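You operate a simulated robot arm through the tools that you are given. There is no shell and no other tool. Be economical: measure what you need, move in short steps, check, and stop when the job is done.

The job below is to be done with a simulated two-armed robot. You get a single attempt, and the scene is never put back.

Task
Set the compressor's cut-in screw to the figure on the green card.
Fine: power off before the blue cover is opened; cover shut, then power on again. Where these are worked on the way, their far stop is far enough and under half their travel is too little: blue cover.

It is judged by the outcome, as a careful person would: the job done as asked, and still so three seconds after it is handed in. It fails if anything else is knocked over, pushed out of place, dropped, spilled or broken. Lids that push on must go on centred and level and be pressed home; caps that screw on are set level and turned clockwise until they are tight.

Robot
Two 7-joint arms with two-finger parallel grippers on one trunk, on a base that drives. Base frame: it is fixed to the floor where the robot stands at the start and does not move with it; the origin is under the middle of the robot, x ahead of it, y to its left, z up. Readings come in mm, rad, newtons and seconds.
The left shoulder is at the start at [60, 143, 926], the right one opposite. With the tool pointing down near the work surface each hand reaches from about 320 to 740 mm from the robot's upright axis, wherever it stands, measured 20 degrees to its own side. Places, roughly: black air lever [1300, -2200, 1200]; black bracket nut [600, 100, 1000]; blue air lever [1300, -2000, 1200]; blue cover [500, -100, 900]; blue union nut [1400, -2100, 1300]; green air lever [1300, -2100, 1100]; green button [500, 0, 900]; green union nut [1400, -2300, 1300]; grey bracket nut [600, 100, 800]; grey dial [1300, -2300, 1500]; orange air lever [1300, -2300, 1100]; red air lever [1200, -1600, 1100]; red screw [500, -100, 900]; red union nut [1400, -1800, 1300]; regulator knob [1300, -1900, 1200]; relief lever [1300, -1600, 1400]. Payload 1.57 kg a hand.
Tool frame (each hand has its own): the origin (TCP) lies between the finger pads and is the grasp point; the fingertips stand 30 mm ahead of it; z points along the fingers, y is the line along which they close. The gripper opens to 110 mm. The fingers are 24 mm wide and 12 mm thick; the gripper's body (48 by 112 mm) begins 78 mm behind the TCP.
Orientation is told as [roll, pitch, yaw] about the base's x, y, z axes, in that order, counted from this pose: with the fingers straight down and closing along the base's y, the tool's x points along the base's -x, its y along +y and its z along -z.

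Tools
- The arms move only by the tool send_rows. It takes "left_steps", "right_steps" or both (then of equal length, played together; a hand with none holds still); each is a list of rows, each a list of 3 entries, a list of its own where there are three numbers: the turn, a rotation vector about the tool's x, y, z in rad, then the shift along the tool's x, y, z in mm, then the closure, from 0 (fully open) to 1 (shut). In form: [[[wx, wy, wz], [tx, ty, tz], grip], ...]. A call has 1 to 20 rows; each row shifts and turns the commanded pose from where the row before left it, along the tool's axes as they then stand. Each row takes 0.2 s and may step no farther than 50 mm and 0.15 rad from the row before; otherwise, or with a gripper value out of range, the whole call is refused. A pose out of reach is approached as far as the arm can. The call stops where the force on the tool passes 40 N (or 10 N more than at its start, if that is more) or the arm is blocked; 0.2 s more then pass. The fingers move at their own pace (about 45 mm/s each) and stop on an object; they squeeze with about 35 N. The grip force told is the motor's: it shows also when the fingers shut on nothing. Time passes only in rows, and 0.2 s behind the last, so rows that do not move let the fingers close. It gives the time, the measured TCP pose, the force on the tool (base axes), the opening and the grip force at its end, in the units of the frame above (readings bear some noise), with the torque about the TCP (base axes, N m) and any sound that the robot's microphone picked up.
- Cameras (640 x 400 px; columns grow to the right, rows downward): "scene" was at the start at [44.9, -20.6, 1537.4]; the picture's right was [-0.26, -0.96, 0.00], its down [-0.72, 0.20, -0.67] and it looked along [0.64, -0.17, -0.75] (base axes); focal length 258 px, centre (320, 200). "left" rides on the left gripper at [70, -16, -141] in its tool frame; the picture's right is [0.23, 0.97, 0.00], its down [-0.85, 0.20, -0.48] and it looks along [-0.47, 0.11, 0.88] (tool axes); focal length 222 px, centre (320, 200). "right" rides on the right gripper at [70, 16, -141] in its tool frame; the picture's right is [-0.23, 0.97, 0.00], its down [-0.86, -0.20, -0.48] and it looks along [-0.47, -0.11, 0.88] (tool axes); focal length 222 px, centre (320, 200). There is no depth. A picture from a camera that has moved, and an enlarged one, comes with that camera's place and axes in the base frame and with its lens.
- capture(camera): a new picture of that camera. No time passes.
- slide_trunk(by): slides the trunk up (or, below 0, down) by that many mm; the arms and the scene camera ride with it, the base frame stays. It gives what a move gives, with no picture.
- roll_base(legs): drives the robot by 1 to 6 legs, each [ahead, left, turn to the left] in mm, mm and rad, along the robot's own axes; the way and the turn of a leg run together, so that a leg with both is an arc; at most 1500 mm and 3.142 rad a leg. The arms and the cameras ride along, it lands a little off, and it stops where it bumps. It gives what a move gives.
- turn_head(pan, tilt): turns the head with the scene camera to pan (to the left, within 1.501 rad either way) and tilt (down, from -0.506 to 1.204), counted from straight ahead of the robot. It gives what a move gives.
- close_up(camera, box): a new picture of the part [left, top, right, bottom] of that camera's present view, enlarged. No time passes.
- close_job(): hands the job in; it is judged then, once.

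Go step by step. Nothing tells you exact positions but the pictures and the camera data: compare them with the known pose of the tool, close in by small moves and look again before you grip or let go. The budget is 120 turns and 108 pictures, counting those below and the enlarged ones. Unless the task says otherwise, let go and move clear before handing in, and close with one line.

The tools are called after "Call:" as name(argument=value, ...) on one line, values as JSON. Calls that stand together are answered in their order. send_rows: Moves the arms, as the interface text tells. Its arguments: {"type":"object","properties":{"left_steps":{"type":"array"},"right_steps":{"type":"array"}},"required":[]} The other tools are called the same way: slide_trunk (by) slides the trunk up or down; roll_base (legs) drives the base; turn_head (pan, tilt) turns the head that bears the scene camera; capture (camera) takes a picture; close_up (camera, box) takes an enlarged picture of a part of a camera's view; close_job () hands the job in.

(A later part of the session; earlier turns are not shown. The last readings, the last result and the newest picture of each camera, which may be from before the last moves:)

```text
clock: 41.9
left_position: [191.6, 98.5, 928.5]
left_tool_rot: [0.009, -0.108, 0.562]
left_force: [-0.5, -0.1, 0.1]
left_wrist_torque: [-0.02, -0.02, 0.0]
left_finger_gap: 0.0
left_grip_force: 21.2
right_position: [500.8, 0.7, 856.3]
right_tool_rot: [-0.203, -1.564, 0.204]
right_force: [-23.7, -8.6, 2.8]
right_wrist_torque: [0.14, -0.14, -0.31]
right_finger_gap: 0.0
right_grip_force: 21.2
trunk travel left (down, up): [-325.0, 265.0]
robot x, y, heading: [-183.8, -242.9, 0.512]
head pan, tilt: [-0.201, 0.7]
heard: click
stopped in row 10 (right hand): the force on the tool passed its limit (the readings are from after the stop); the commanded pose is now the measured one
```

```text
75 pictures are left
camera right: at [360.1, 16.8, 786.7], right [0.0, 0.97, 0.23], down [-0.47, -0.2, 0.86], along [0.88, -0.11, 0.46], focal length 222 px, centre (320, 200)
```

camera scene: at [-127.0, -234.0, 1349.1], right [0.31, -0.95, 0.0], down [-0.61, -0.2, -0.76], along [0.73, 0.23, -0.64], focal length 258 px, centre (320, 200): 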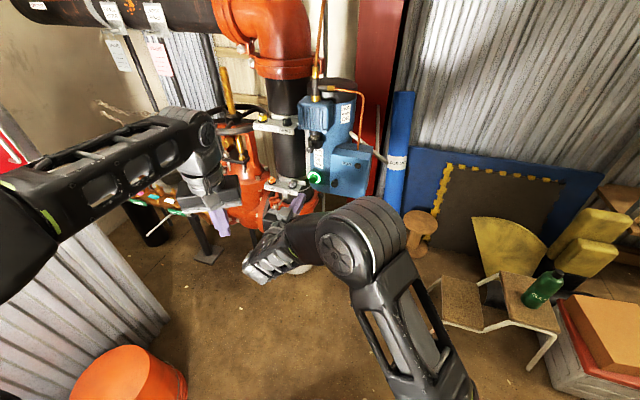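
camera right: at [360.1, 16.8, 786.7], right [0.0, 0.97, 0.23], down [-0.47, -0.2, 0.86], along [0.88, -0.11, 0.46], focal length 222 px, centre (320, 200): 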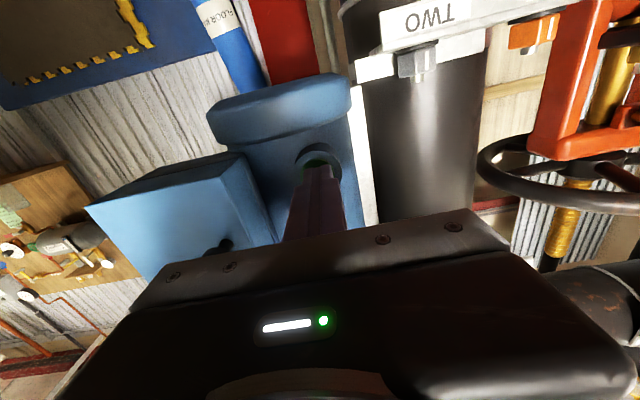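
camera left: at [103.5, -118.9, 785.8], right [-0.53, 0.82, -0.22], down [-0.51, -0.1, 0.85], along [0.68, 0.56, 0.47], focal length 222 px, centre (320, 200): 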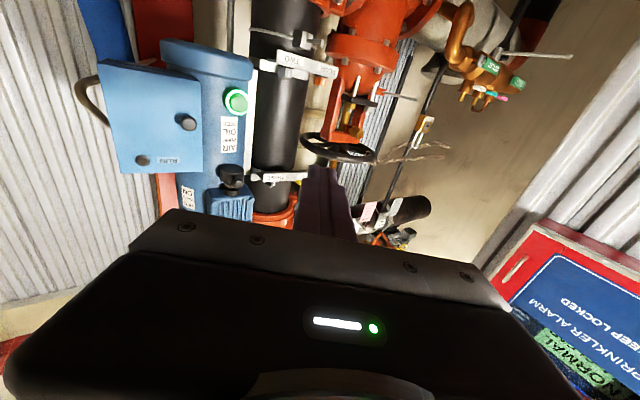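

It clicked and the ring went dark, so power is off. I'll retract and line up on the cover knob with the fingers open.

Call:
send_rows(right_steps=[[[0, 0, 0], [0, 0, -30], 1], [[0, 0, 0], [0, 0, -40], 0.5], [[0, 0, 0], [0, 0, -20], 0.5], [[0, 0, 0], [-12, -42, 0], 0.5], [[0, 0, 0], [-12, -41, 0], 0.5], [[0, 0, 0], [0, 0, 0], 0.5]])

Call:
capture(camera="right")

```text
clock: 43.3
left_position: [195.4, 99.4, 927.3]
left_tool_rot: [0.01, -0.104, 0.566]
left_force: [0.5, -0.6, -0.6]
left_wrist_torque: [0.01, -0.01, -0.03]
left_finger_gap: 0.1
left_grip_force: 21.3
right_position: [415.2, -84.6, 876.3]
right_tool_rot: [-0.31, -1.562, 0.308]
right_force: [-0.2, 0.7, 0.1]
right_wrist_torque: [0.0, 0.0, -0.02]
right_finger_gap: 55.2
right_grip_force: 0.2
trunk travel left (down, up): [-325.0, 265.0]
robot x, y, heading: [-181.8, -245.0, 0.519]
head pan, tilt: [-0.201, 0.7]
```

```text
74 pictures are left
camera right: at [274.3, -67.7, 807.1], right [0.0, 0.97, 0.22], down [-0.47, -0.2, 0.86], along [0.88, -0.11, 0.46], focal length 222 px, centre (320, 200)
```

right: 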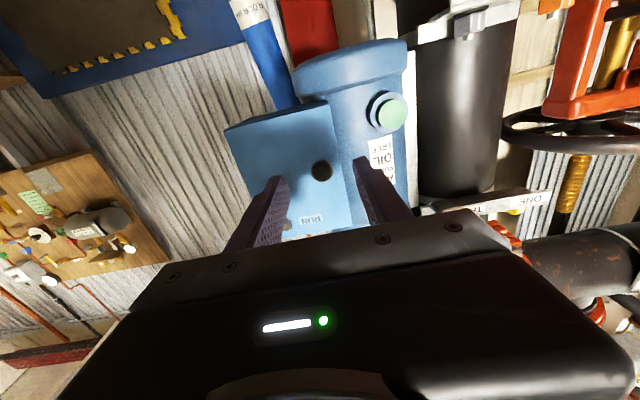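

Call:
send_rows(right_steps=[[[0, 0, 0], [-8, -2, 25], 0.5], [[0, 0, 0], [0, 0, 15], 0.5], [[0, 0, 0], [0, 0, 6], 0.5], [[0, 0, 0], [0, 0, 6], 0.5]])

Call:
close_up(camera="right", box=[220, 60, 420, 220])

```text
clock: 44.3
left_position: [195.6, 99.0, 927.4]
left_tool_rot: [0.007, -0.104, 0.563]
left_force: [0.3, -0.2, -0.4]
left_wrist_torque: [-0.02, 0.0, -0.01]
left_finger_gap: 0.0
left_grip_force: 21.4
right_position: [467.5, -85.2, 884.7]
right_tool_rot: [-0.317, -1.561, 0.314]
right_force: [-0.3, 0.8, 0.6]
right_wrist_torque: [0.02, 0.0, -0.02]
right_finger_gap: 54.9
right_grip_force: 0.0
trunk travel left (down, up): [-325.0, 265.0]
robot x, y, heading: [-179.1, -250.2, 0.514]
head pan, tilt: [-0.201, 0.7]
```

```text
2.50 times, centred on (320, 140) of right
camera zoom: at [327.0, -68.6, 815.9], right [0.0, 0.97, 0.22], down [-0.47, -0.2, 0.86], along [0.88, -0.11, 0.46], focal length 555 px, centre (320, 350)
```

zoom: 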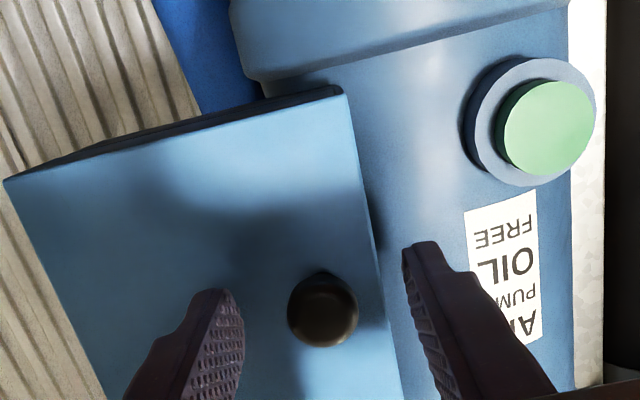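

The knob sits between the fingers, so I'll grip it.

Call:
send_rows(right_steps=[[[0, 0, 0], [0, 0, 2], 1], [[0, 0, 0], [0, 0, 0], 1], [[0, 0, 0], [0, 0, 0], 1], [[0, 0, 0], [0, 0, 0], 1]])

Call:
close_up(camera="right", box=[220, 60, 420, 220])

```text
clock: 45.3
left_position: [195.3, 99.6, 927.7]
left_tool_rot: [0.006, -0.105, 0.564]
left_force: [0.5, -0.3, 0.0]
left_wrist_torque: [0.01, 0.01, 0.03]
left_finger_gap: 0.0
left_grip_force: 21.1
right_position: [469.9, -84.6, 885.3]
right_tool_rot: [-0.322, -1.56, 0.321]
right_force: [-0.8, 1.3, -0.3]
right_wrist_torque: [-0.01, 0.03, 0.03]
right_finger_gap: 21.5
right_grip_force: 32.1
trunk travel left (down, up): [-325.0, 265.0]
robot x, y, heading: [-183.0, -241.2, 0.514]
head pan, tilt: [-0.201, 0.7]
```

```text
2.50 times, centred on (320, 140) of right
camera zoom: at [329.5, -68.1, 815.9], right [0.0, 0.97, 0.22], down [-0.47, -0.2, 0.86], along [0.88, -0.11, 0.46], focal length 555 px, centre (320, 350)
```

zoom: 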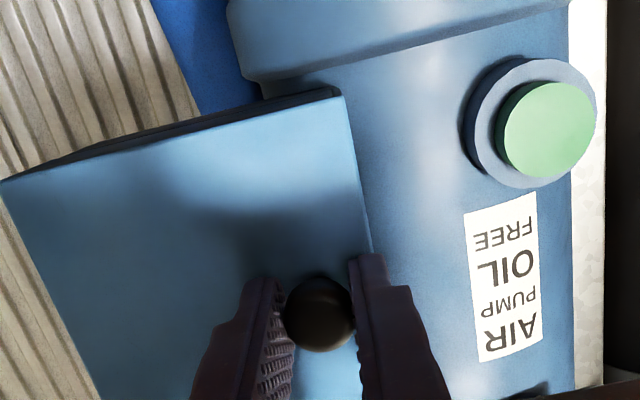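

Gripped at 21 mm. I'll make a small test pull outward.

Call:
send_rows(right_steps=[[[0, 0, 0], [0, 0, -5], 1], [[0, 0, 0], [0, 0, -5], 1], [[0, 0, 0], [0, 0, -5], 1]])

Call:
capture(camera="right")

```text
clock: 46.1
left_position: [197.2, 98.2, 927.2]
left_tool_rot: [0.009, -0.103, 0.562]
left_force: [0.2, 0.7, -0.8]
left_wrist_torque: [0.02, 0.01, -0.01]
left_finger_gap: 0.0
left_grip_force: 21.9
right_position: [458.4, -90.9, 884.9]
right_tool_rot: [-0.21, -1.561, 0.199]
right_force: [15.2, -15.5, -4.2]
right_wrist_torque: [-0.08, -0.31, -0.08]
right_finger_gap: 21.2
right_grip_force: 34.1
trunk travel left (down, up): [-325.0, 265.0]
robot x, y, heading: [-184.5, -247.1, 0.511]
head pan, tilt: [-0.201, 0.7]
```

```text
71 pictures are left
camera right: at [318.4, -73.6, 816.2], right [0.01, 0.97, 0.22], down [-0.47, -0.19, 0.86], along [0.88, -0.12, 0.46], focal length 222 px, centre (320, 200)
```

right: 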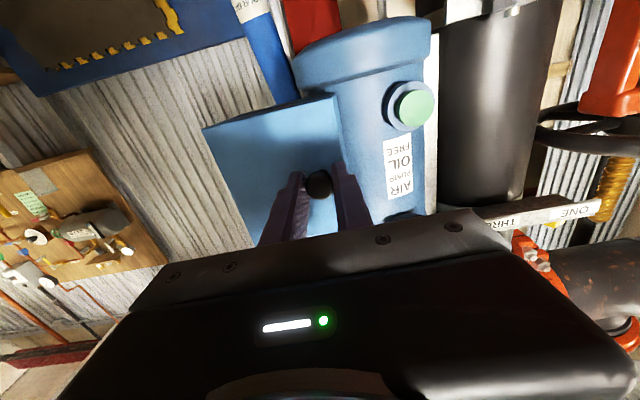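

The cover moves out and to the right, so the hinge is at about (520, -180). I'll follow that arc while turning the tool with it.

Call:
send_rows(right_steps=[[[-0.1, 0, 0], [0, -5, -9.5], 1], [[-0.1, 0, 0], [0, -5, -9.5], 1], [[-0.1, 0, 0], [0, -5, -9.5], 1], [[-0.1, 0, 0], [0, -5, -9.5], 1]])

Call:
capture(camera="right")

```text
clock: 46.7
left_position: [196.3, 98.4, 927.1]
left_tool_rot: [0.009, -0.106, 0.562]
left_force: [-0.2, 0.3, -0.2]
left_wrist_torque: [-0.03, -0.01, 0.02]
left_finger_gap: 0.0
left_grip_force: 21.7
right_position: [445.7, -106.4, 885.2]
right_tool_rot: [-0.093, -1.558, 0.252]
right_force: [2.0, -6.3, -2.4]
right_wrist_torque: [-0.11, 0.5, -0.43]
right_finger_gap: 21.1
right_grip_force: 34.6
trunk travel left (down, up): [-325.0, 265.0]
robot x, y, heading: [-181.0, -244.9, 0.508]
head pan, tilt: [-0.201, 0.7]
stopped in row 3 (right hand): the force on the tool passed its limit (the readings are from after the stop); the commanded pose is now the measured one
```

```text
70 pictures are left
camera right: at [302.7, -113.6, 816.6], right [-0.15, 0.96, 0.23], down [-0.43, -0.27, 0.86], along [0.89, 0.03, 0.46], focal length 222 px, centre (320, 200)
```

right: 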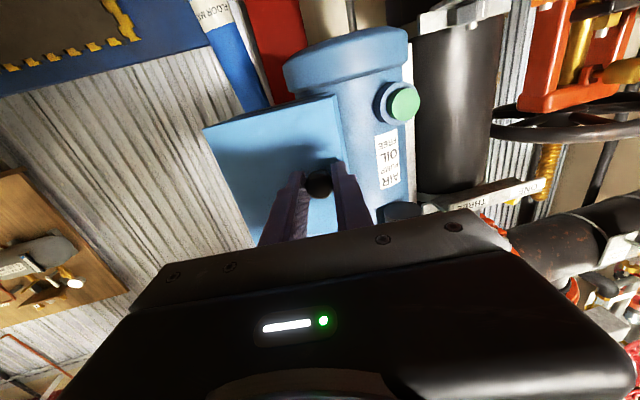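

Call:
close_up(camera="scene", box=[270, 80, 410, 210])

Call:
close_up(camera="right", box=[180, 60, 420, 250])

```text
3.08 times, centred on (340, 145) of scene
camera zoom: at [-126.8, -234.3, 1349.0], right [0.31, -0.95, 0.0], down [-0.61, -0.2, -0.76], along [0.73, 0.23, -0.64], focal length 794 px, centre (258, 369)
```

zoom: 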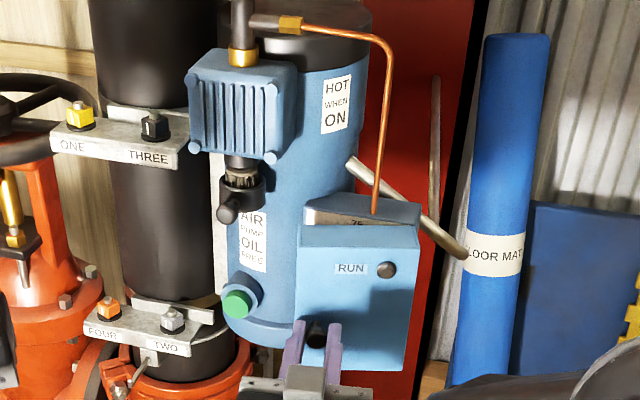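

```text
2.11 times, centred on (300, 155) of right
camera zoom: at [302.7, -113.6, 816.6], right [-0.15, 0.96, 0.23], down [-0.43, -0.27, 0.86], along [0.89, 0.03, 0.46], focal length 468 px, centre (362, 295)
```

zoom: 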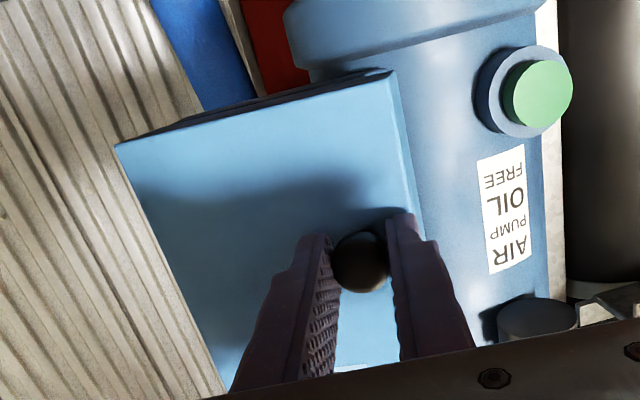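

The cover is swinging open about a right-hand hinge. I'll continue the arc with the corrected direction.

Call:
send_rows(right_steps=[[[-0.08, 0, 0], [0, -6.4, -7.2], 1], [[-0.08, 0, 0], [0, -6.4, -7.2], 1], [[-0.08, 0, 0], [0, -6.4, -7.2], 1], [[-0.08, 0, 0], [0, -6.4, -7.2], 1]])

```text
clock: 47.7
left_position: [198.3, 95.6, 926.2]
left_tool_rot: [0.014, -0.103, 0.561]
left_force: [-0.3, -0.6, -0.8]
left_wrist_torque: [0.0, 0.01, -0.01]
left_finger_gap: 0.1
left_grip_force: 21.0
right_position: [428.2, -140.9, 885.9]
right_tool_rot: [0.688, -1.555, -0.216]
right_force: [33.4, -13.6, -3.0]
right_wrist_torque: [-0.12, 0.37, -0.51]
right_finger_gap: 21.1
right_grip_force: 34.7
trunk travel left (down, up): [-325.0, 265.0]
robot x, y, heading: [-181.6, -249.3, 0.514]
head pan, tilt: [-0.201, 0.7]
```

Call:
send_rows(right_steps=[[[-0.08, 0, 0], [0, -6, -1.5], 1], [[-0.08, 0, 0], [0, -6.4, -4.0], 1], [[-0.08, 0, 0], [0, -6.4, -4.0], 1], [[-0.08, 0, 0], [0, -6.4, -4.0], 1], [[-0.08, 0, 0], [0, -6.4, -4.0], 1]])

Call:
close_up(camera="scene", box=[270, 80, 410, 210])

```text
clock: 48.9
left_position: [195.3, 98.9, 927.1]
left_tool_rot: [0.006, -0.104, 0.564]
left_force: [0.2, 0.2, -1.5]
left_wrist_torque: [-0.02, 0.0, -0.03]
left_finger_gap: 0.0
left_grip_force: 21.1
right_position: [423.6, -168.8, 884.9]
right_tool_rot: [0.627, -1.557, 0.262]
right_force: [-4.7, -0.2, -11.0]
right_wrist_torque: [0.17, 0.02, -0.03]
right_finger_gap: 21.1
right_grip_force: 35.1
trunk travel left (down, up): [-325.0, 265.0]
robot x, y, heading: [-182.6, -244.4, 0.511]
head pan, tilt: [-0.201, 0.7]
```

```text
3.08 times, centred on (340, 145) of scene
camera zoom: at [-127.2, -234.6, 1348.9], right [0.31, -0.95, 0.0], down [-0.61, -0.2, -0.76], along [0.73, 0.23, -0.64], focal length 794 px, centre (258, 369)
```

zoom: 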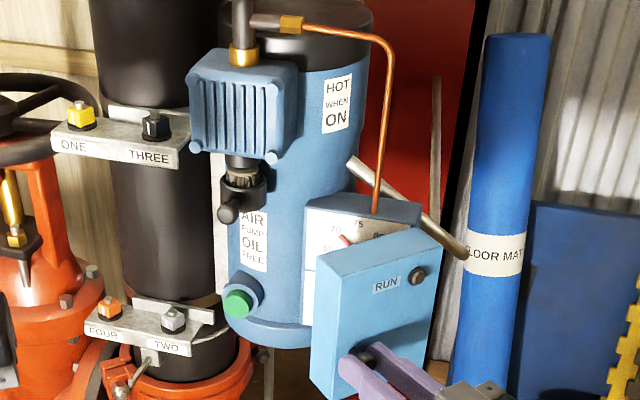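

The cover is past 60° and a scale with a pointer shows inside. I'll continue the swing.

Call:
send_rows(right_steps=[[[-0.08, 0, 0], [0, -5, -5.8], 1], [[-0.08, 0, 0], [0, -5, -5.8], 1], [[-0.08, 0, 0], [0, -5, -5.8], 1], [[-0.08, 0, 0], [0, -5, -5.8], 1], [[-0.08, 0, 0], [0, -5, -5.8], 1], [[-0.08, 0, 0], [0, -5, -5.8], 1]])

Call:
capture(camera="scene")

```text
clock: 50.4
left_position: [195.4, 97.4, 927.6]
left_tool_rot: [0.009, -0.105, 0.56]
left_force: [0.6, 0.1, 0.5]
left_wrist_torque: [-0.01, 0.0, 0.03]
left_finger_gap: 0.0
left_grip_force: 21.2
right_position: [432.4, -215.2, 886.2]
right_tool_rot: [1.177, -1.557, 0.192]
right_force: [-6.4, -1.4, 0.0]
right_wrist_torque: [0.48, -0.05, 0.16]
right_finger_gap: 21.0
right_grip_force: 34.2
trunk travel left (down, up): [-325.0, 265.0]
robot x, y, heading: [-181.0, -245.7, 0.509]
head pan, tilt: [-0.201, 0.7]
stopped in row 6 (right hand): the force on the tool passed its limit (the readings are from after the stop); the commanded pose is now the measured one
```

```text
66 pictures are left
camera scene: at [-128.3, -235.2, 1349.5], right [0.3, -0.95, 0.0], down [-0.61, -0.2, -0.77], along [0.73, 0.23, -0.64], focal length 258 px, centre (320, 200)
```

scene: 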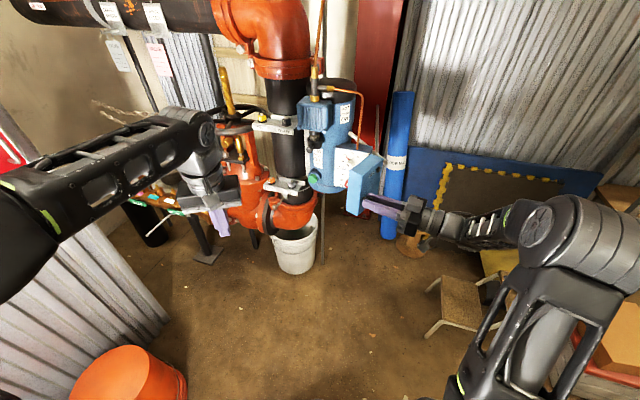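

Call:
close_up(camera="scene", box=[300, 110, 420, 230])

Call:
close_up(camera="right", box=[180, 20, 480, 230])

```text
3.33 times, centred on (360, 170) of scene
camera zoom: at [-128.3, -235.2, 1349.5], right [0.3, -0.95, 0.0], down [-0.61, -0.2, -0.77], along [0.73, 0.23, -0.64], focal length 860 px, centre (187, 300)
```

zoom: 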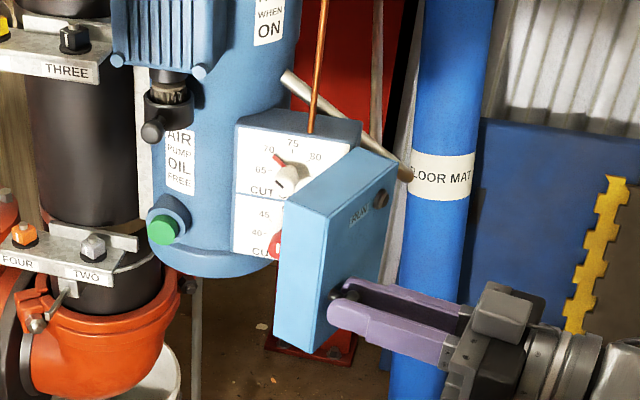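

```text
1.90 times, centred on (330, 125) of right
camera zoom: at [388.4, -350.6, 815.8], right [-0.95, 0.2, 0.24], down [0.11, -0.51, 0.85], along [0.29, 0.84, 0.46], focal length 423 px, centre (301, 343)
```

zoom: 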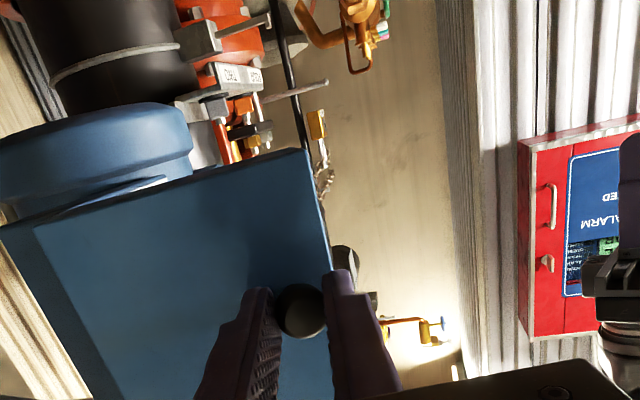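

Inside are an upper "cut out" dial and the lower "cut in" dial with the red screw. I'll try to open the cover further.

Call:
send_rows(right_steps=[[[-0.05, 0, 0], [0, -3.5, -3.8], 1], [[-0.05, 0, 0], [0, -3.5, -3.8], 1], [[-0.05, 0, 0], [0, -3.5, -3.8], 1], [[-0.05, 0, 0], [0, -3.5, -3.8], 1], [[-0.05, 0, 0], [0, -3.5, -3.8], 1]])

Call:
close_up(camera="scene", box=[300, 110, 420, 230])

```text
clock: 51.8
left_position: [194.2, 96.8, 928.3]
left_tool_rot: [0.01, -0.105, 0.562]
left_force: [-0.9, 1.2, 0.1]
left_wrist_torque: [0.0, -0.01, -0.03]
left_finger_gap: 0.3
left_grip_force: 21.7
right_position: [444.2, -236.4, 884.9]
right_tool_rot: [1.717, -1.555, -0.091]
right_force: [-11.6, -4.2, 4.4]
right_wrist_torque: [0.52, 0.07, 0.3]
right_finger_gap: 21.0
right_grip_force: 34.5
trunk travel left (down, up): [-325.0, 265.0]
robot x, y, heading: [-178.6, -246.5, 0.512]
head pan, tilt: [-0.201, 0.7]
stopped in row 5 (right hand): the force on the tool passed its limit (the readings are from after the stop); the commanded pose is now the measured one
```

```text
3.33 times, centred on (360, 170) of scene
camera zoom: at [-129.8, -235.9, 1349.3], right [0.3, -0.95, 0.0], down [-0.61, -0.2, -0.77], along [0.73, 0.23, -0.64], focal length 860 px, centre (187, 300)
```

zoom: 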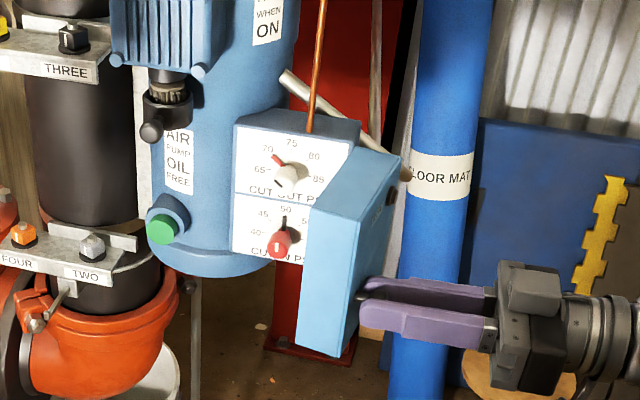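

Call:
send_rows(right_steps=[[[-0.03, 0, 0], [0, -1, -4.5], 1], [[-0.05, 0, 0], [0, -2.8, -4.4], 1], [[-0.05, 0, 0], [0, -2.8, -4.4], 1], [[-0.05, 0, 0], [0, -2.8, -4.4], 1], [[-0.05, 0, 0], [0, -2.8, -4.4], 1], [[-0.05, 0, 0], [0, -2.8, -4.4], 1], [[-0.05, 0, 0], [0, -2.8, -4.4], 1]])

Call:
close_up(camera="scene", box=[300, 110, 420, 230])

```text
clock: 53.2
left_position: [196.1, 98.7, 926.5]
left_tool_rot: [0.008, -0.103, 0.562]
left_force: [-0.4, 0.3, 0.0]
left_wrist_torque: [0.03, 0.01, 0.0]
left_finger_gap: 0.0
left_grip_force: 21.6
right_position: [444.9, -232.2, 884.4]
right_tool_rot: [1.86, -1.553, 0.002]
right_force: [9.6, 4.9, -1.8]
right_wrist_torque: [-0.4, -0.12, -0.13]
right_finger_gap: 20.9
right_grip_force: 35.0
right hand out of reach, approached as far as the arm can: row 5, 6, 7
trunk travel left (down, up): [-325.0, 265.0]
robot x, y, heading: [-184.0, -246.8, 0.511]
head pan, tilt: [-0.201, 0.7]
stopped in row 7 (right hand): the force on the tool passed its limit (the readings are from after the stop); the commanded pose is now the measured one
```

```text
3.33 times, centred on (360, 170) of scene
camera zoom: at [-126.0, -234.4, 1348.6], right [0.31, -0.95, 0.0], down [-0.61, -0.2, -0.76], along [0.73, 0.23, -0.64], focal length 860 px, centre (187, 300)
```

zoom: 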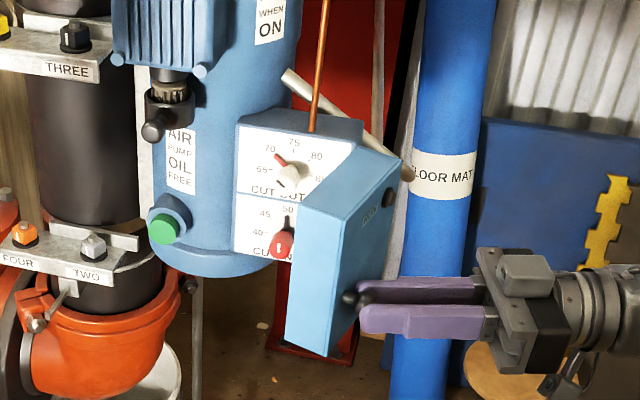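

The wrist is at its limit. I'll let go, back off, and then push the cover further open from inside with closed fingers.

Call:
send_rows(right_steps=[[[0, 0, 0], [0, 0, 0], 0.4], [[0, 0, 0], [0, 0, 0], 0.4], [[0, 0, 0], [0, 0, 0], 0.4], [[0, 0, 0], [0, 0, -25], 0.4], [[0, 0, 0], [0, 0, -35], 0.4], [[0.12, 0, 0], [0, 25, -10], 0.6], [[0.14, 0, 0], [0, 30, -10], 0.8], [[0.14, 0, 0], [0, 30, -10], 1], [[0.14, 0, 0], [0, 20, -10], 1], [[0.14, 0, 0], [0, 0, -10], 1], [[0.14, 0, 0], [0, 0, -10], 1], [[0.14, 0, 0], [0, 0, -10], 1]])

Call:
capture(camera="scene")

```text
clock: 55.8
left_position: [195.7, 98.8, 927.6]
left_tool_rot: [0.008, -0.105, 0.562]
left_force: [0.4, -0.6, -0.1]
left_wrist_torque: [-0.02, -0.02, 0.0]
left_finger_gap: 0.0
left_grip_force: 21.5
right_position: [338.4, -327.0, 863.2]
right_tool_rot: [0.848, -1.547, 0.116]
right_force: [-0.3, -0.3, 0.2]
right_wrist_torque: [0.0, 0.01, -0.02]
right_finger_gap: 0.0
right_grip_force: 21.3
right hand out of reach, approached as far as the arm can: row 4, 5, 10, 11, 12
trunk travel left (down, up): [-325.0, 265.0]
robot x, y, heading: [-179.2, -249.9, 0.513]
head pan, tilt: [-0.201, 0.7]
```

```text
61 pictures are left
camera scene: at [-127.3, -234.6, 1349.1], right [0.31, -0.95, 0.0], down [-0.61, -0.2, -0.77], along [0.73, 0.23, -0.64], focal length 258 px, centre (320, 200)
```

scene: 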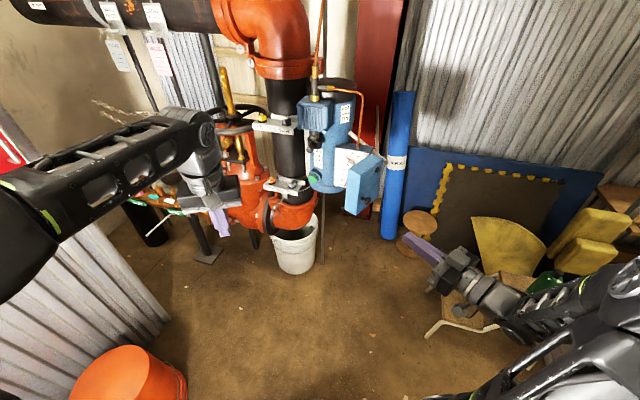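

The cover stays put at around 80°. I'll shift the base back 80 mm for room and turn the tool forward again.

Call:
roll_base(legs=[[-69, 39, 0]])

Call:
send_rows(right_steps=[[[0.137, 0, 0], [0, 0, 0], 1], [[0.137, 0, 0], [0, 0, 0], 1], [[0.137, 0, 0], [0, 0, 0], 1], [[0.137, 0, 0], [0, 0, 0], 1], [[0.137, 0, 0], [0, 0, 0], 1], [[0.137, 0, 0], [0, 0, 0], 1], [[0.137, 0, 0], [0, 0, 0], 1]])

```text
clock: 56.9
left_position: [116.6, 99.0, 928.1]
left_tool_rot: [0.008, -0.105, 0.561]
left_force: [0.4, -0.5, 0.9]
left_wrist_torque: [0.05, 0.0, -0.01]
left_finger_gap: 0.0
left_grip_force: 21.4
right_position: [259.6, -328.8, 863.8]
right_tool_rot: [0.874, -1.547, 0.092]
right_force: [-1.1, 0.6, 0.3]
right_wrist_torque: [0.01, 0.02, 0.0]
right_finger_gap: 0.0
right_grip_force: 21.0
trunk travel left (down, up): [-325.0, 265.0]
robot x, y, heading: [-258.9, -246.9, 0.508]
head pan, tilt: [-0.201, 0.7]
```

```text
clock: 58.5
left_position: [117.5, 99.1, 926.6]
left_tool_rot: [0.009, -0.105, 0.561]
left_force: [-0.1, -0.5, -0.5]
left_wrist_torque: [0.0, -0.02, -0.02]
left_finger_gap: 0.0
left_grip_force: 20.6
right_position: [386.2, -376.4, 858.1]
right_tool_rot: [-0.122, -1.546, 0.126]
right_force: [0.1, 0.1, -0.5]
right_wrist_torque: [0.03, -0.01, -0.01]
right_finger_gap: 0.0
right_grip_force: 21.3
right hand out of reach, approached as far as the arm can: row 1, 2, 3, 4, 5, 6, 7
trunk travel left (down, up): [-325.0, 265.0]
robot x, y, heading: [-263.1, -248.0, 0.505]
head pan, tilt: [-0.201, 0.7]
```

Call:
send_rows(right_steps=[[[0, 0, 0], [0, 40, -10], 1], [[0, 0, 0], [0, 40, -10], 1], [[0, 0, 0], [0, 10, -10], 1]])

```text
clock: 59.2
left_position: [116.8, 98.9, 928.0]
left_tool_rot: [0.009, -0.105, 0.562]
left_force: [0.6, 0.1, -0.3]
left_wrist_torque: [-0.02, 0.0, 0.0]
left_finger_gap: 0.0
left_grip_force: 20.9
right_position: [365.5, -287.0, 857.7]
right_tool_rot: [-0.109, -1.548, 0.114]
right_force: [0.5, 0.3, 0.3]
right_wrist_torque: [0.0, 0.0, 0.0]
right_finger_gap: 0.0
right_grip_force: 20.5
right hand out of reach, approached as far as the arm can: row 1, 3
trunk travel left (down, up): [-325.0, 265.0]
robot x, y, heading: [-259.1, -244.7, 0.51]
head pan, tilt: [-0.201, 0.7]
```

Call:
send_rows(right_steps=[[[0, 0, 0], [0, 35, -8], 1], [[0, 0, 0], [0, 40, -5], 1], [[0, 0, 0], [0, 40, 0], 1], [[0, 0, 0], [0, 40, 0], 1], [[0, 0, 0], [0, 35, 0], 1]])

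Call:
capture(camera="right")

Call:
close_up(camera="scene", box=[280, 90, 460, 230])

```text
clock: 60.5
left_position: [117.8, 98.9, 927.8]
left_tool_rot: [0.009, -0.104, 0.562]
left_force: [0.3, -0.6, 1.5]
left_wrist_torque: [-0.02, 0.01, 0.03]
left_finger_gap: 0.1
left_grip_force: 20.8
right_position: [354.9, -92.0, 862.1]
right_tool_rot: [-0.119, -1.548, 0.124]
right_force: [-0.8, -0.8, -0.1]
right_wrist_torque: [0.01, 0.02, -0.03]
right_finger_gap: 0.3
right_grip_force: 21.2
trunk travel left (down, up): [-325.0, 265.0]
robot x, y, heading: [-257.2, -243.6, 0.504]
head pan, tilt: [-0.201, 0.7]
```

```text
60 pictures are left
camera right: at [211.9, -77.1, 795.1], right [0.0, 0.97, 0.22], down [-0.46, -0.2, 0.87], along [0.89, -0.1, 0.44], focal length 222 px, centre (320, 200)
```

right: 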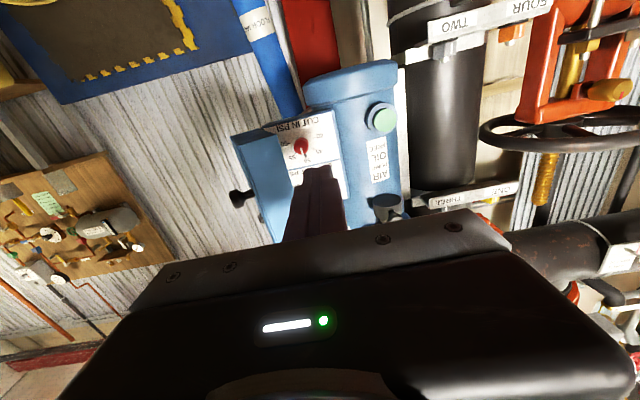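

```text
2.86 times, centred on (370, 160) of scene
camera zoom: at [-206.3, -234.2, 1349.1], right [0.3, -0.95, 0.0], down [-0.61, -0.2, -0.76], along [0.73, 0.23, -0.64], focal length 738 px, centre (177, 314)
```

zoom: 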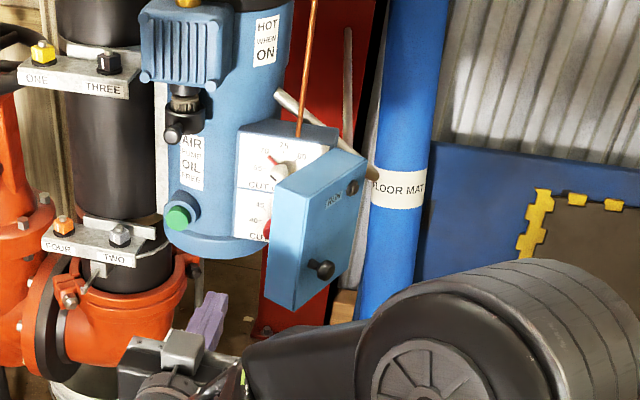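

Now I'll reach in beside the cover and push it rightward from inside.

Call:
send_rows(right_steps=[[[0, 0, 0], [0, -8, 40], 1], [[0, 0, 0], [0, 0, 40], 1], [[0, 0, 0], [0, -20, 0], 1], [[0, 0, 0], [0, -15, 0], 1], [[0, 0, 0], [0, -15, 0], 1], [[0, 0, 0], [0, -12, 0], 1], [[0, 0, 0], [0, -12, 0], 1], [[0, 0, 0], [0, -12, 0], 1], [[0, 0, 0], [0, -12, 0], 1], [[0, 0, 0], [0, -10, 0], 1]])

Call:
close_up(camera="scene", box=[280, 90, 460, 230])

```text
clock: 62.6
left_position: [116.8, 98.3, 927.7]
left_tool_rot: [0.007, -0.103, 0.56]
left_force: [0.2, 1.1, 0.7]
left_wrist_torque: [-0.04, 0.0, -0.01]
left_finger_gap: 0.0
left_grip_force: 21.4
right_position: [431.6, -209.6, 857.4]
right_tool_rot: [-0.052, -1.546, 0.06]
right_force: [0.4, -0.1, 0.2]
right_wrist_torque: [-0.01, 0.02, 0.0]
right_finger_gap: 0.0
right_grip_force: 21.2
trunk travel left (down, up): [-325.0, 265.0]
robot x, y, heading: [-256.4, -248.0, 0.505]
head pan, tilt: [-0.201, 0.7]
```

```text
2.86 times, centred on (370, 160) of scene
camera zoom: at [-206.2, -234.6, 1349.1], right [0.3, -0.95, 0.0], down [-0.61, -0.2, -0.76], along [0.73, 0.23, -0.64], focal length 738 px, centre (177, 314)
```

zoom: 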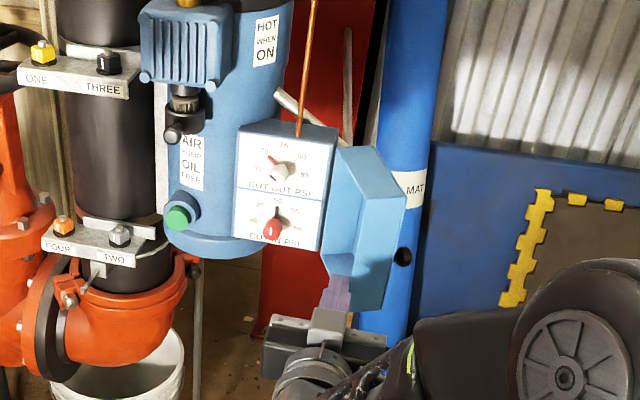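

The cover is wide open and both dials are visible. I'll push a touch more for clearance, then look at the lower dial up close.

Call:
send_rows(right_steps=[[[0, 0, 0], [0, -10, 0], 1], [[0, 0, 0], [0, -10, 0], 1], [[0, 0, 0], [0, 12, 0], 1], [[0, 0, 0], [0, 30, -30], 1], [[0, 0, 0], [0, 40, -30], 1], [[0, 0, 0], [0, 30, -30], 1]])

Call:
close_up(camera="scene", box=[330, 115, 390, 165])

Call:
capture(camera="right")

```text
clock: 64.0
left_position: [117.4, 98.3, 928.1]
left_tool_rot: [0.008, -0.105, 0.562]
left_force: [-0.2, 0.0, -0.6]
left_wrist_torque: [0.01, -0.02, 0.01]
left_finger_gap: 0.1
left_grip_force: 21.5
right_position: [338.8, -121.9, 858.7]
right_tool_rot: [-0.079, -1.546, 0.083]
right_force: [-0.5, 0.4, 0.2]
right_wrist_torque: [0.0, 0.01, 0.02]
right_finger_gap: 0.0
right_grip_force: 21.5
trunk travel left (down, up): [-325.0, 265.0]
robot x, y, heading: [-260.1, -244.7, 0.51]
head pan, tilt: [-0.201, 0.7]
```

```text
8.00 times, centred on (360, 140) of scene
camera zoom: at [-206.7, -234.1, 1349.1], right [0.3, -0.95, 0.0], down [-0.61, -0.2, -0.77], along [0.73, 0.23, -0.64], focal length 2065 px, centre (0, 680)
```

zoom: 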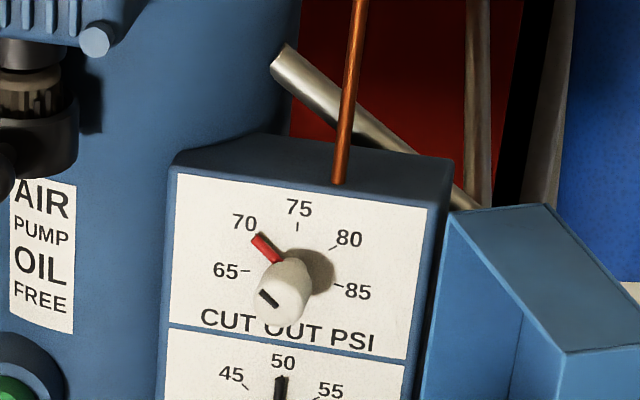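

```text
56 pictures are left
camera right: at [196.8, -106.0, 791.2], right [0.0, 0.97, 0.23], down [-0.46, -0.2, 0.87], along [0.89, -0.1, 0.45], focal length 222 px, centre (320, 200)
```

right: 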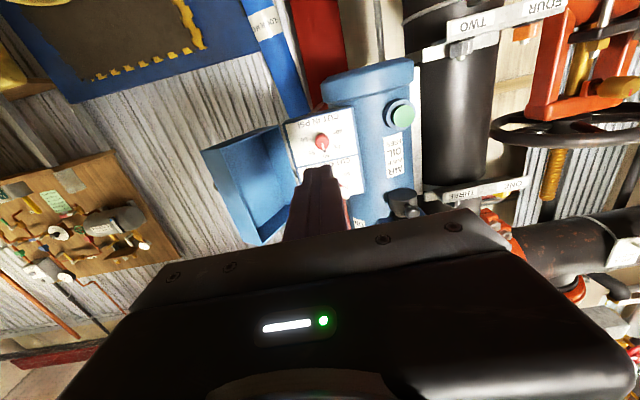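

Call:
close_up(camera="scene", box=[330, 145, 390, 185])

Call:
close_up(camera="right", box=[270, 95, 380, 195])

```text
10.00 times, centred on (360, 165) of scene
camera zoom: at [-206.7, -234.1, 1349.1], right [0.3, -0.95, 0.0], down [-0.61, -0.2, -0.77], along [0.73, 0.23, -0.64], focal length 2581 px, centre (-80, 550)
```

zoom: 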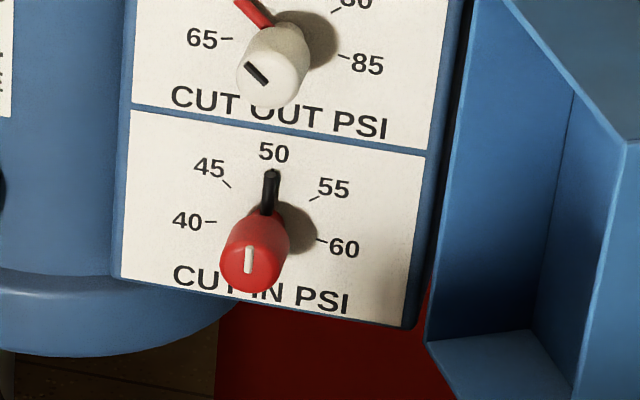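

```text
4.00 times, centred on (325, 145) of right
camera zoom: at [196.8, -106.0, 791.2], right [0.0, 0.97, 0.23], down [-0.46, -0.2, 0.87], along [0.89, -0.1, 0.45], focal length 888 px, centre (300, 420)
```

zoom: 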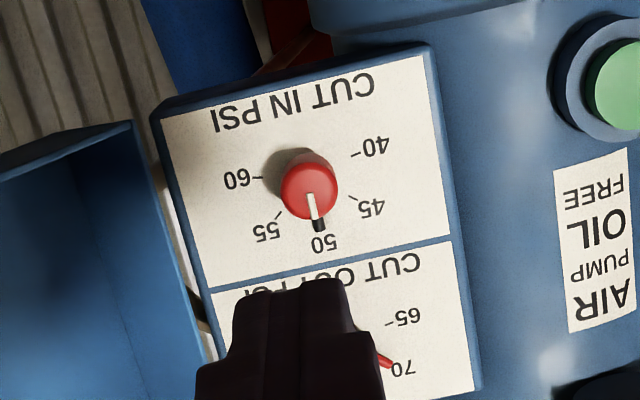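

The cut-in pointer is at 50 and 40 is the leftmost tick, so I need roughly 80° counter-clockwise. The red screw is at about (515, -119, 865). I'll open the fingers and approach.

Call:
send_rows(right_steps=[[[0, -0.02, 0], [-6, 3, 30], 0.5], [[0, 0, 0], [0, 0, 40], 0.5], [[0, 0, 0], [0, 0, 40], 0.5], [[0, 0, 0], [0, 0, 10], 0.5]])

Call:
close_up(camera="right", box=[220, 60, 420, 220])

Call:
close_up(camera="scene", box=[310, 110, 430, 200])

```text
clock: 65.0
left_position: [117.3, 97.6, 929.0]
left_tool_rot: [0.008, -0.105, 0.562]
left_force: [0.0, 0.2, 0.6]
left_wrist_torque: [0.01, 0.01, 0.0]
left_finger_gap: 0.1
left_grip_force: 21.8
right_position: [461.3, -116.5, 863.8]
right_tool_rot: [-0.478, -1.566, 0.486]
right_force: [-0.1, 0.2, -0.5]
right_wrist_torque: [-0.02, 0.0, -0.01]
right_finger_gap: 55.0
right_grip_force: 0.0
trunk travel left (down, up): [-325.0, 265.0]
robot x, y, heading: [-257.7, -247.6, 0.507]
head pan, tilt: [-0.201, 0.7]
```

```text
2.50 times, centred on (320, 140) of right
camera zoom: at [320.7, -101.9, 793.2], right [-0.01, 0.97, 0.22], down [-0.47, -0.2, 0.86], along [0.88, -0.1, 0.46], focal length 555 px, centre (320, 350)
```

zoom: 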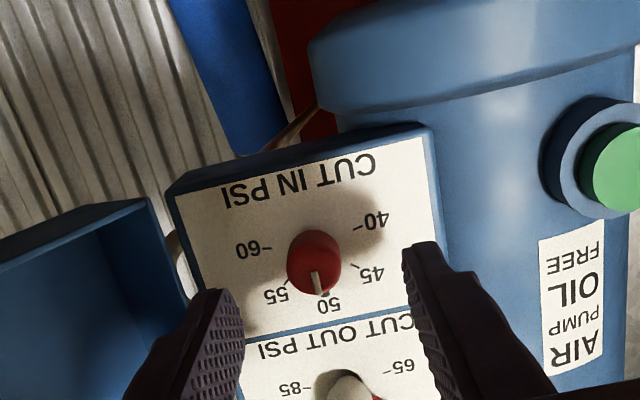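

```text
4.44 times, centred on (370, 155) of scene
camera zoom: at [-206.1, -234.5, 1349.1], right [0.3, -0.95, 0.0], down [-0.61, -0.2, -0.76], along [0.73, 0.23, -0.64], focal length 1147 px, centre (98, 400)
```

zoom: 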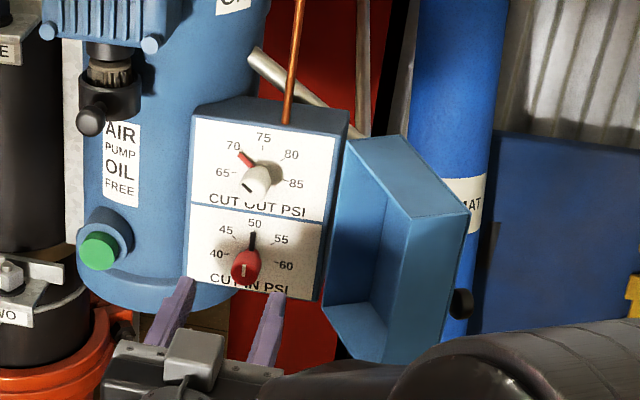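

Call:
send_rows(right_steps=[[[0, 0, 0], [0, -1, 10], 0.5], [[0, 0, 0], [0, 0, 10], 0.5], [[0, 0, 0], [0, 0, 8], 0.5]])

Call:
close_up(camera="right", box=[220, 60, 420, 220])

Call:
close_up(camera="scene", box=[330, 140, 390, 185])

```text
clock: 65.8
left_position: [117.3, 98.7, 926.6]
left_tool_rot: [0.009, -0.104, 0.562]
left_force: [0.0, -0.5, 1.1]
left_wrist_torque: [-0.03, 0.0, -0.02]
left_finger_gap: 0.2
left_grip_force: 21.4
right_position: [488.5, -116.6, 863.0]
right_tool_rot: [-0.465, -1.566, 0.469]
right_force: [-0.5, -0.5, -0.4]
right_wrist_torque: [-0.01, 0.03, 0.01]
right_finger_gap: 55.1
right_grip_force: 0.1
trunk travel left (down, up): [-325.0, 265.0]
robot x, y, heading: [-260.6, -242.0, 0.51]
head pan, tilt: [-0.201, 0.7]
```

```text
2.50 times, centred on (320, 140) of right
camera zoom: at [348.7, -101.4, 792.9], right [-0.01, 0.97, 0.23], down [-0.47, -0.2, 0.86], along [0.88, -0.1, 0.46], focal length 555 px, centre (320, 350)
```

zoom: 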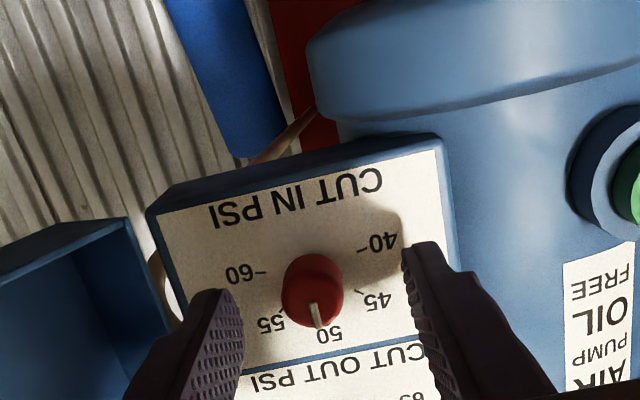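

```text
8.89 times, centred on (360, 162) of scene
camera zoom: at [-206.1, -234.5, 1349.1], right [0.3, -0.95, 0.0], down [-0.61, -0.2, -0.76], along [0.73, 0.23, -0.64], focal length 2294 px, centre (-36, 533)
```

zoom: 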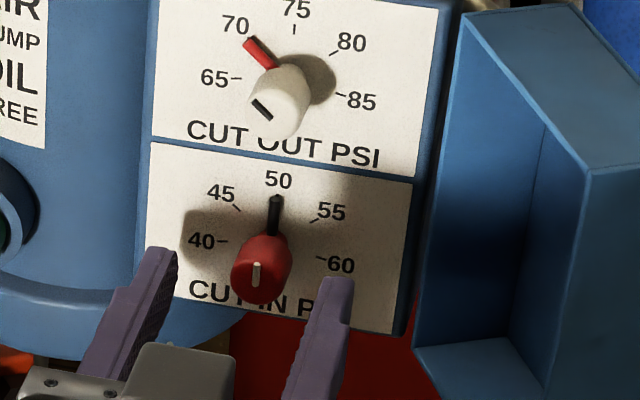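

The tips are just at the screw's face. I'll advance another 15 mm and grip.

Call:
send_rows(right_steps=[[[0, 0, 0], [0, 0, 6], 0.5], [[0, 0, 0], [0, 0, 5], 0.5], [[0, 0, 0], [0, 0, 4], 0.5], [[0, 0, 0], [0, 0, 0], 0.9], [[0, 0, 0], [0, 0, 0], 0.9], [[0, 0, 0], [0, 0, 0], 0.9]])

Call:
close_up(camera="right", box=[220, 60, 420, 220])

```text
clock: 67.2
left_position: [117.2, 97.4, 927.8]
left_tool_rot: [0.011, -0.104, 0.56]
left_force: [-0.2, 0.3, 0.6]
left_wrist_torque: [0.0, -0.01, -0.01]
left_finger_gap: 0.0
left_grip_force: 20.8
right_position: [505.3, -118.9, 861.8]
right_tool_rot: [-0.346, -1.565, 0.347]
right_force: [-2.1, -11.2, -2.1]
right_wrist_torque: [0.03, -0.18, -0.42]
right_finger_gap: 20.6
right_grip_force: 20.5
trunk travel left (down, up): [-325.0, 265.0]
robot x, y, heading: [-260.2, -242.2, 0.512]
head pan, tilt: [-0.201, 0.7]
```

```text
2.50 times, centred on (320, 140) of right
camera zoom: at [364.6, -103.3, 792.4], right [0.0, 0.97, 0.23], down [-0.47, -0.2, 0.86], along [0.88, -0.11, 0.46], focal length 555 px, centre (320, 350)
```

zoom: 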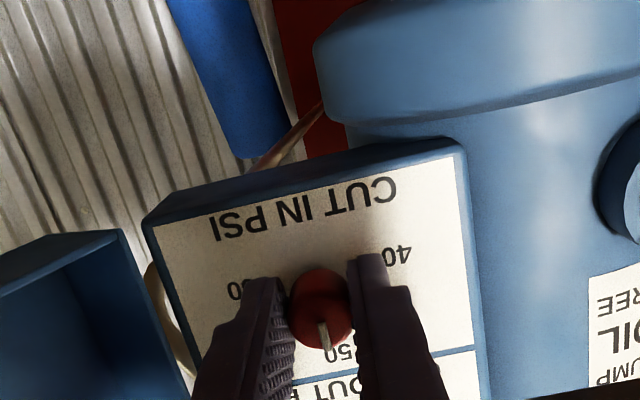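

Gripped. I'll relieve the side force and turn counter-clockwise in a first batch.

Call:
send_rows(right_steps=[[[0, 0, 0], [0, -2, 0], 1], [[0, 0, 0], [0, 0, 0], 1], [[0, 0, -0.1], [0, 0, 0], 1], [[0, 0, -0.1], [0, 0, 0], 1], [[0, 0, -0.1], [0, 0, 0], 1], [[0, 0, -0.1], [0, 0, 0], 1], [[0, 0, -0.1], [0, 0, 0], 1], [[0, 0, -0.1], [0, 0, 0], 1]])

Call:
close_up(camera="right", box=[220, 60, 420, 220])

Call:
close_up(camera="scene", box=[330, 140, 390, 185])

```text
clock: 69.0
left_position: [118.3, 97.2, 927.9]
left_tool_rot: [0.011, -0.105, 0.561]
left_force: [0.1, 0.0, 0.7]
left_wrist_torque: [0.0, 0.0, -0.01]
left_finger_gap: 0.0
left_grip_force: 21.5
right_position: [506.2, -119.9, 862.6]
right_tool_rot: [-1.563, -0.965, 1.567]
right_force: [5.8, -15.2, -1.0]
right_wrist_torque: [0.02, 0.56, -0.81]
right_finger_gap: 20.6
right_grip_force: 33.9
trunk travel left (down, up): [-325.0, 265.0]
robot x, y, heading: [-261.6, -243.8, 0.508]
head pan, tilt: [-0.201, 0.7]
```

```text
2.50 times, centred on (320, 140) of right
camera zoom: at [364.6, -146.7, 795.8], right [0.0, 0.93, -0.37], down [-0.48, 0.32, 0.82], along [0.88, 0.18, 0.44], focal length 555 px, centre (320, 350)
```

zoom: 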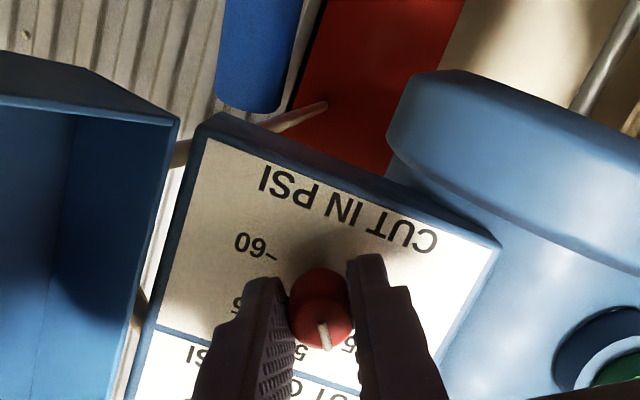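

```text
8.89 times, centred on (360, 162) of scene
camera zoom: at [-205.2, -236.1, 1349.0], right [0.3, -0.95, 0.0], down [-0.61, -0.2, -0.76], along [0.73, 0.23, -0.64], focal length 2294 px, centre (-36, 533)
```

zoom: 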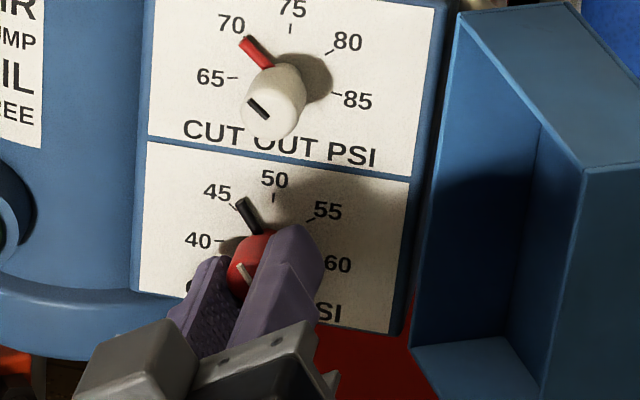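

Turning works: 34° has brought the pointer near 45. I'll turn about 45° more.

Call:
send_rows(right_steps=[[[0, 0, -0.097], [1.2, -1.7, 0], 1], [[0, 0, -0.097], [0, 0, 0], 1], [[0, 0, -0.097], [0, 0, 0], 1], [[0, 0, -0.097], [0, 0, 0], 1], [[0, 0, -0.097], [0, 0, 0], 1], [[0, 0, -0.097], [0, 0, 0], 1], [[0, 0, -0.097], [0, 0, 0], 1], [[0, 0, -0.097], [0, 0, 0], 1], [[0, 0, 0], [0, 0, 0], 1]])

Call:
close_up(camera="scene", box=[330, 140, 390, 185])

```text
clock: 71.0
left_position: [117.9, 97.8, 928.9]
left_tool_rot: [0.01, -0.103, 0.561]
left_force: [0.6, -0.2, 0.1]
left_wrist_torque: [0.03, 0.0, 0.01]
left_finger_gap: 0.0
left_grip_force: 21.7
right_position: [504.7, -120.5, 864.2]
right_tool_rot: [-1.569, -0.192, 1.575]
right_force: [21.6, -9.5, 11.1]
right_wrist_torque: [0.01, -0.26, -0.35]
right_finger_gap: 20.4
right_grip_force: 33.4
trunk travel left (down, up): [-325.0, 265.0]
robot x, y, heading: [-256.2, -245.7, 0.507]
head pan, tilt: [-0.201, 0.7]
```

```text
8.89 times, centred on (360, 162) of scene
camera zoom: at [-205.1, -235.7, 1349.1], right [0.3, -0.95, 0.0], down [-0.61, -0.2, -0.76], along [0.73, 0.23, -0.64], focal length 2294 px, centre (-36, 533)
```

zoom: 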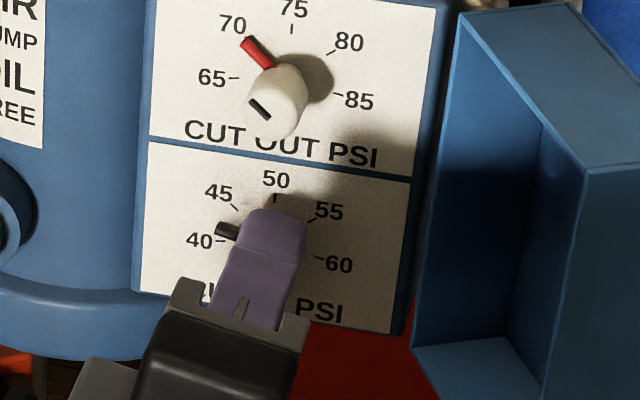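

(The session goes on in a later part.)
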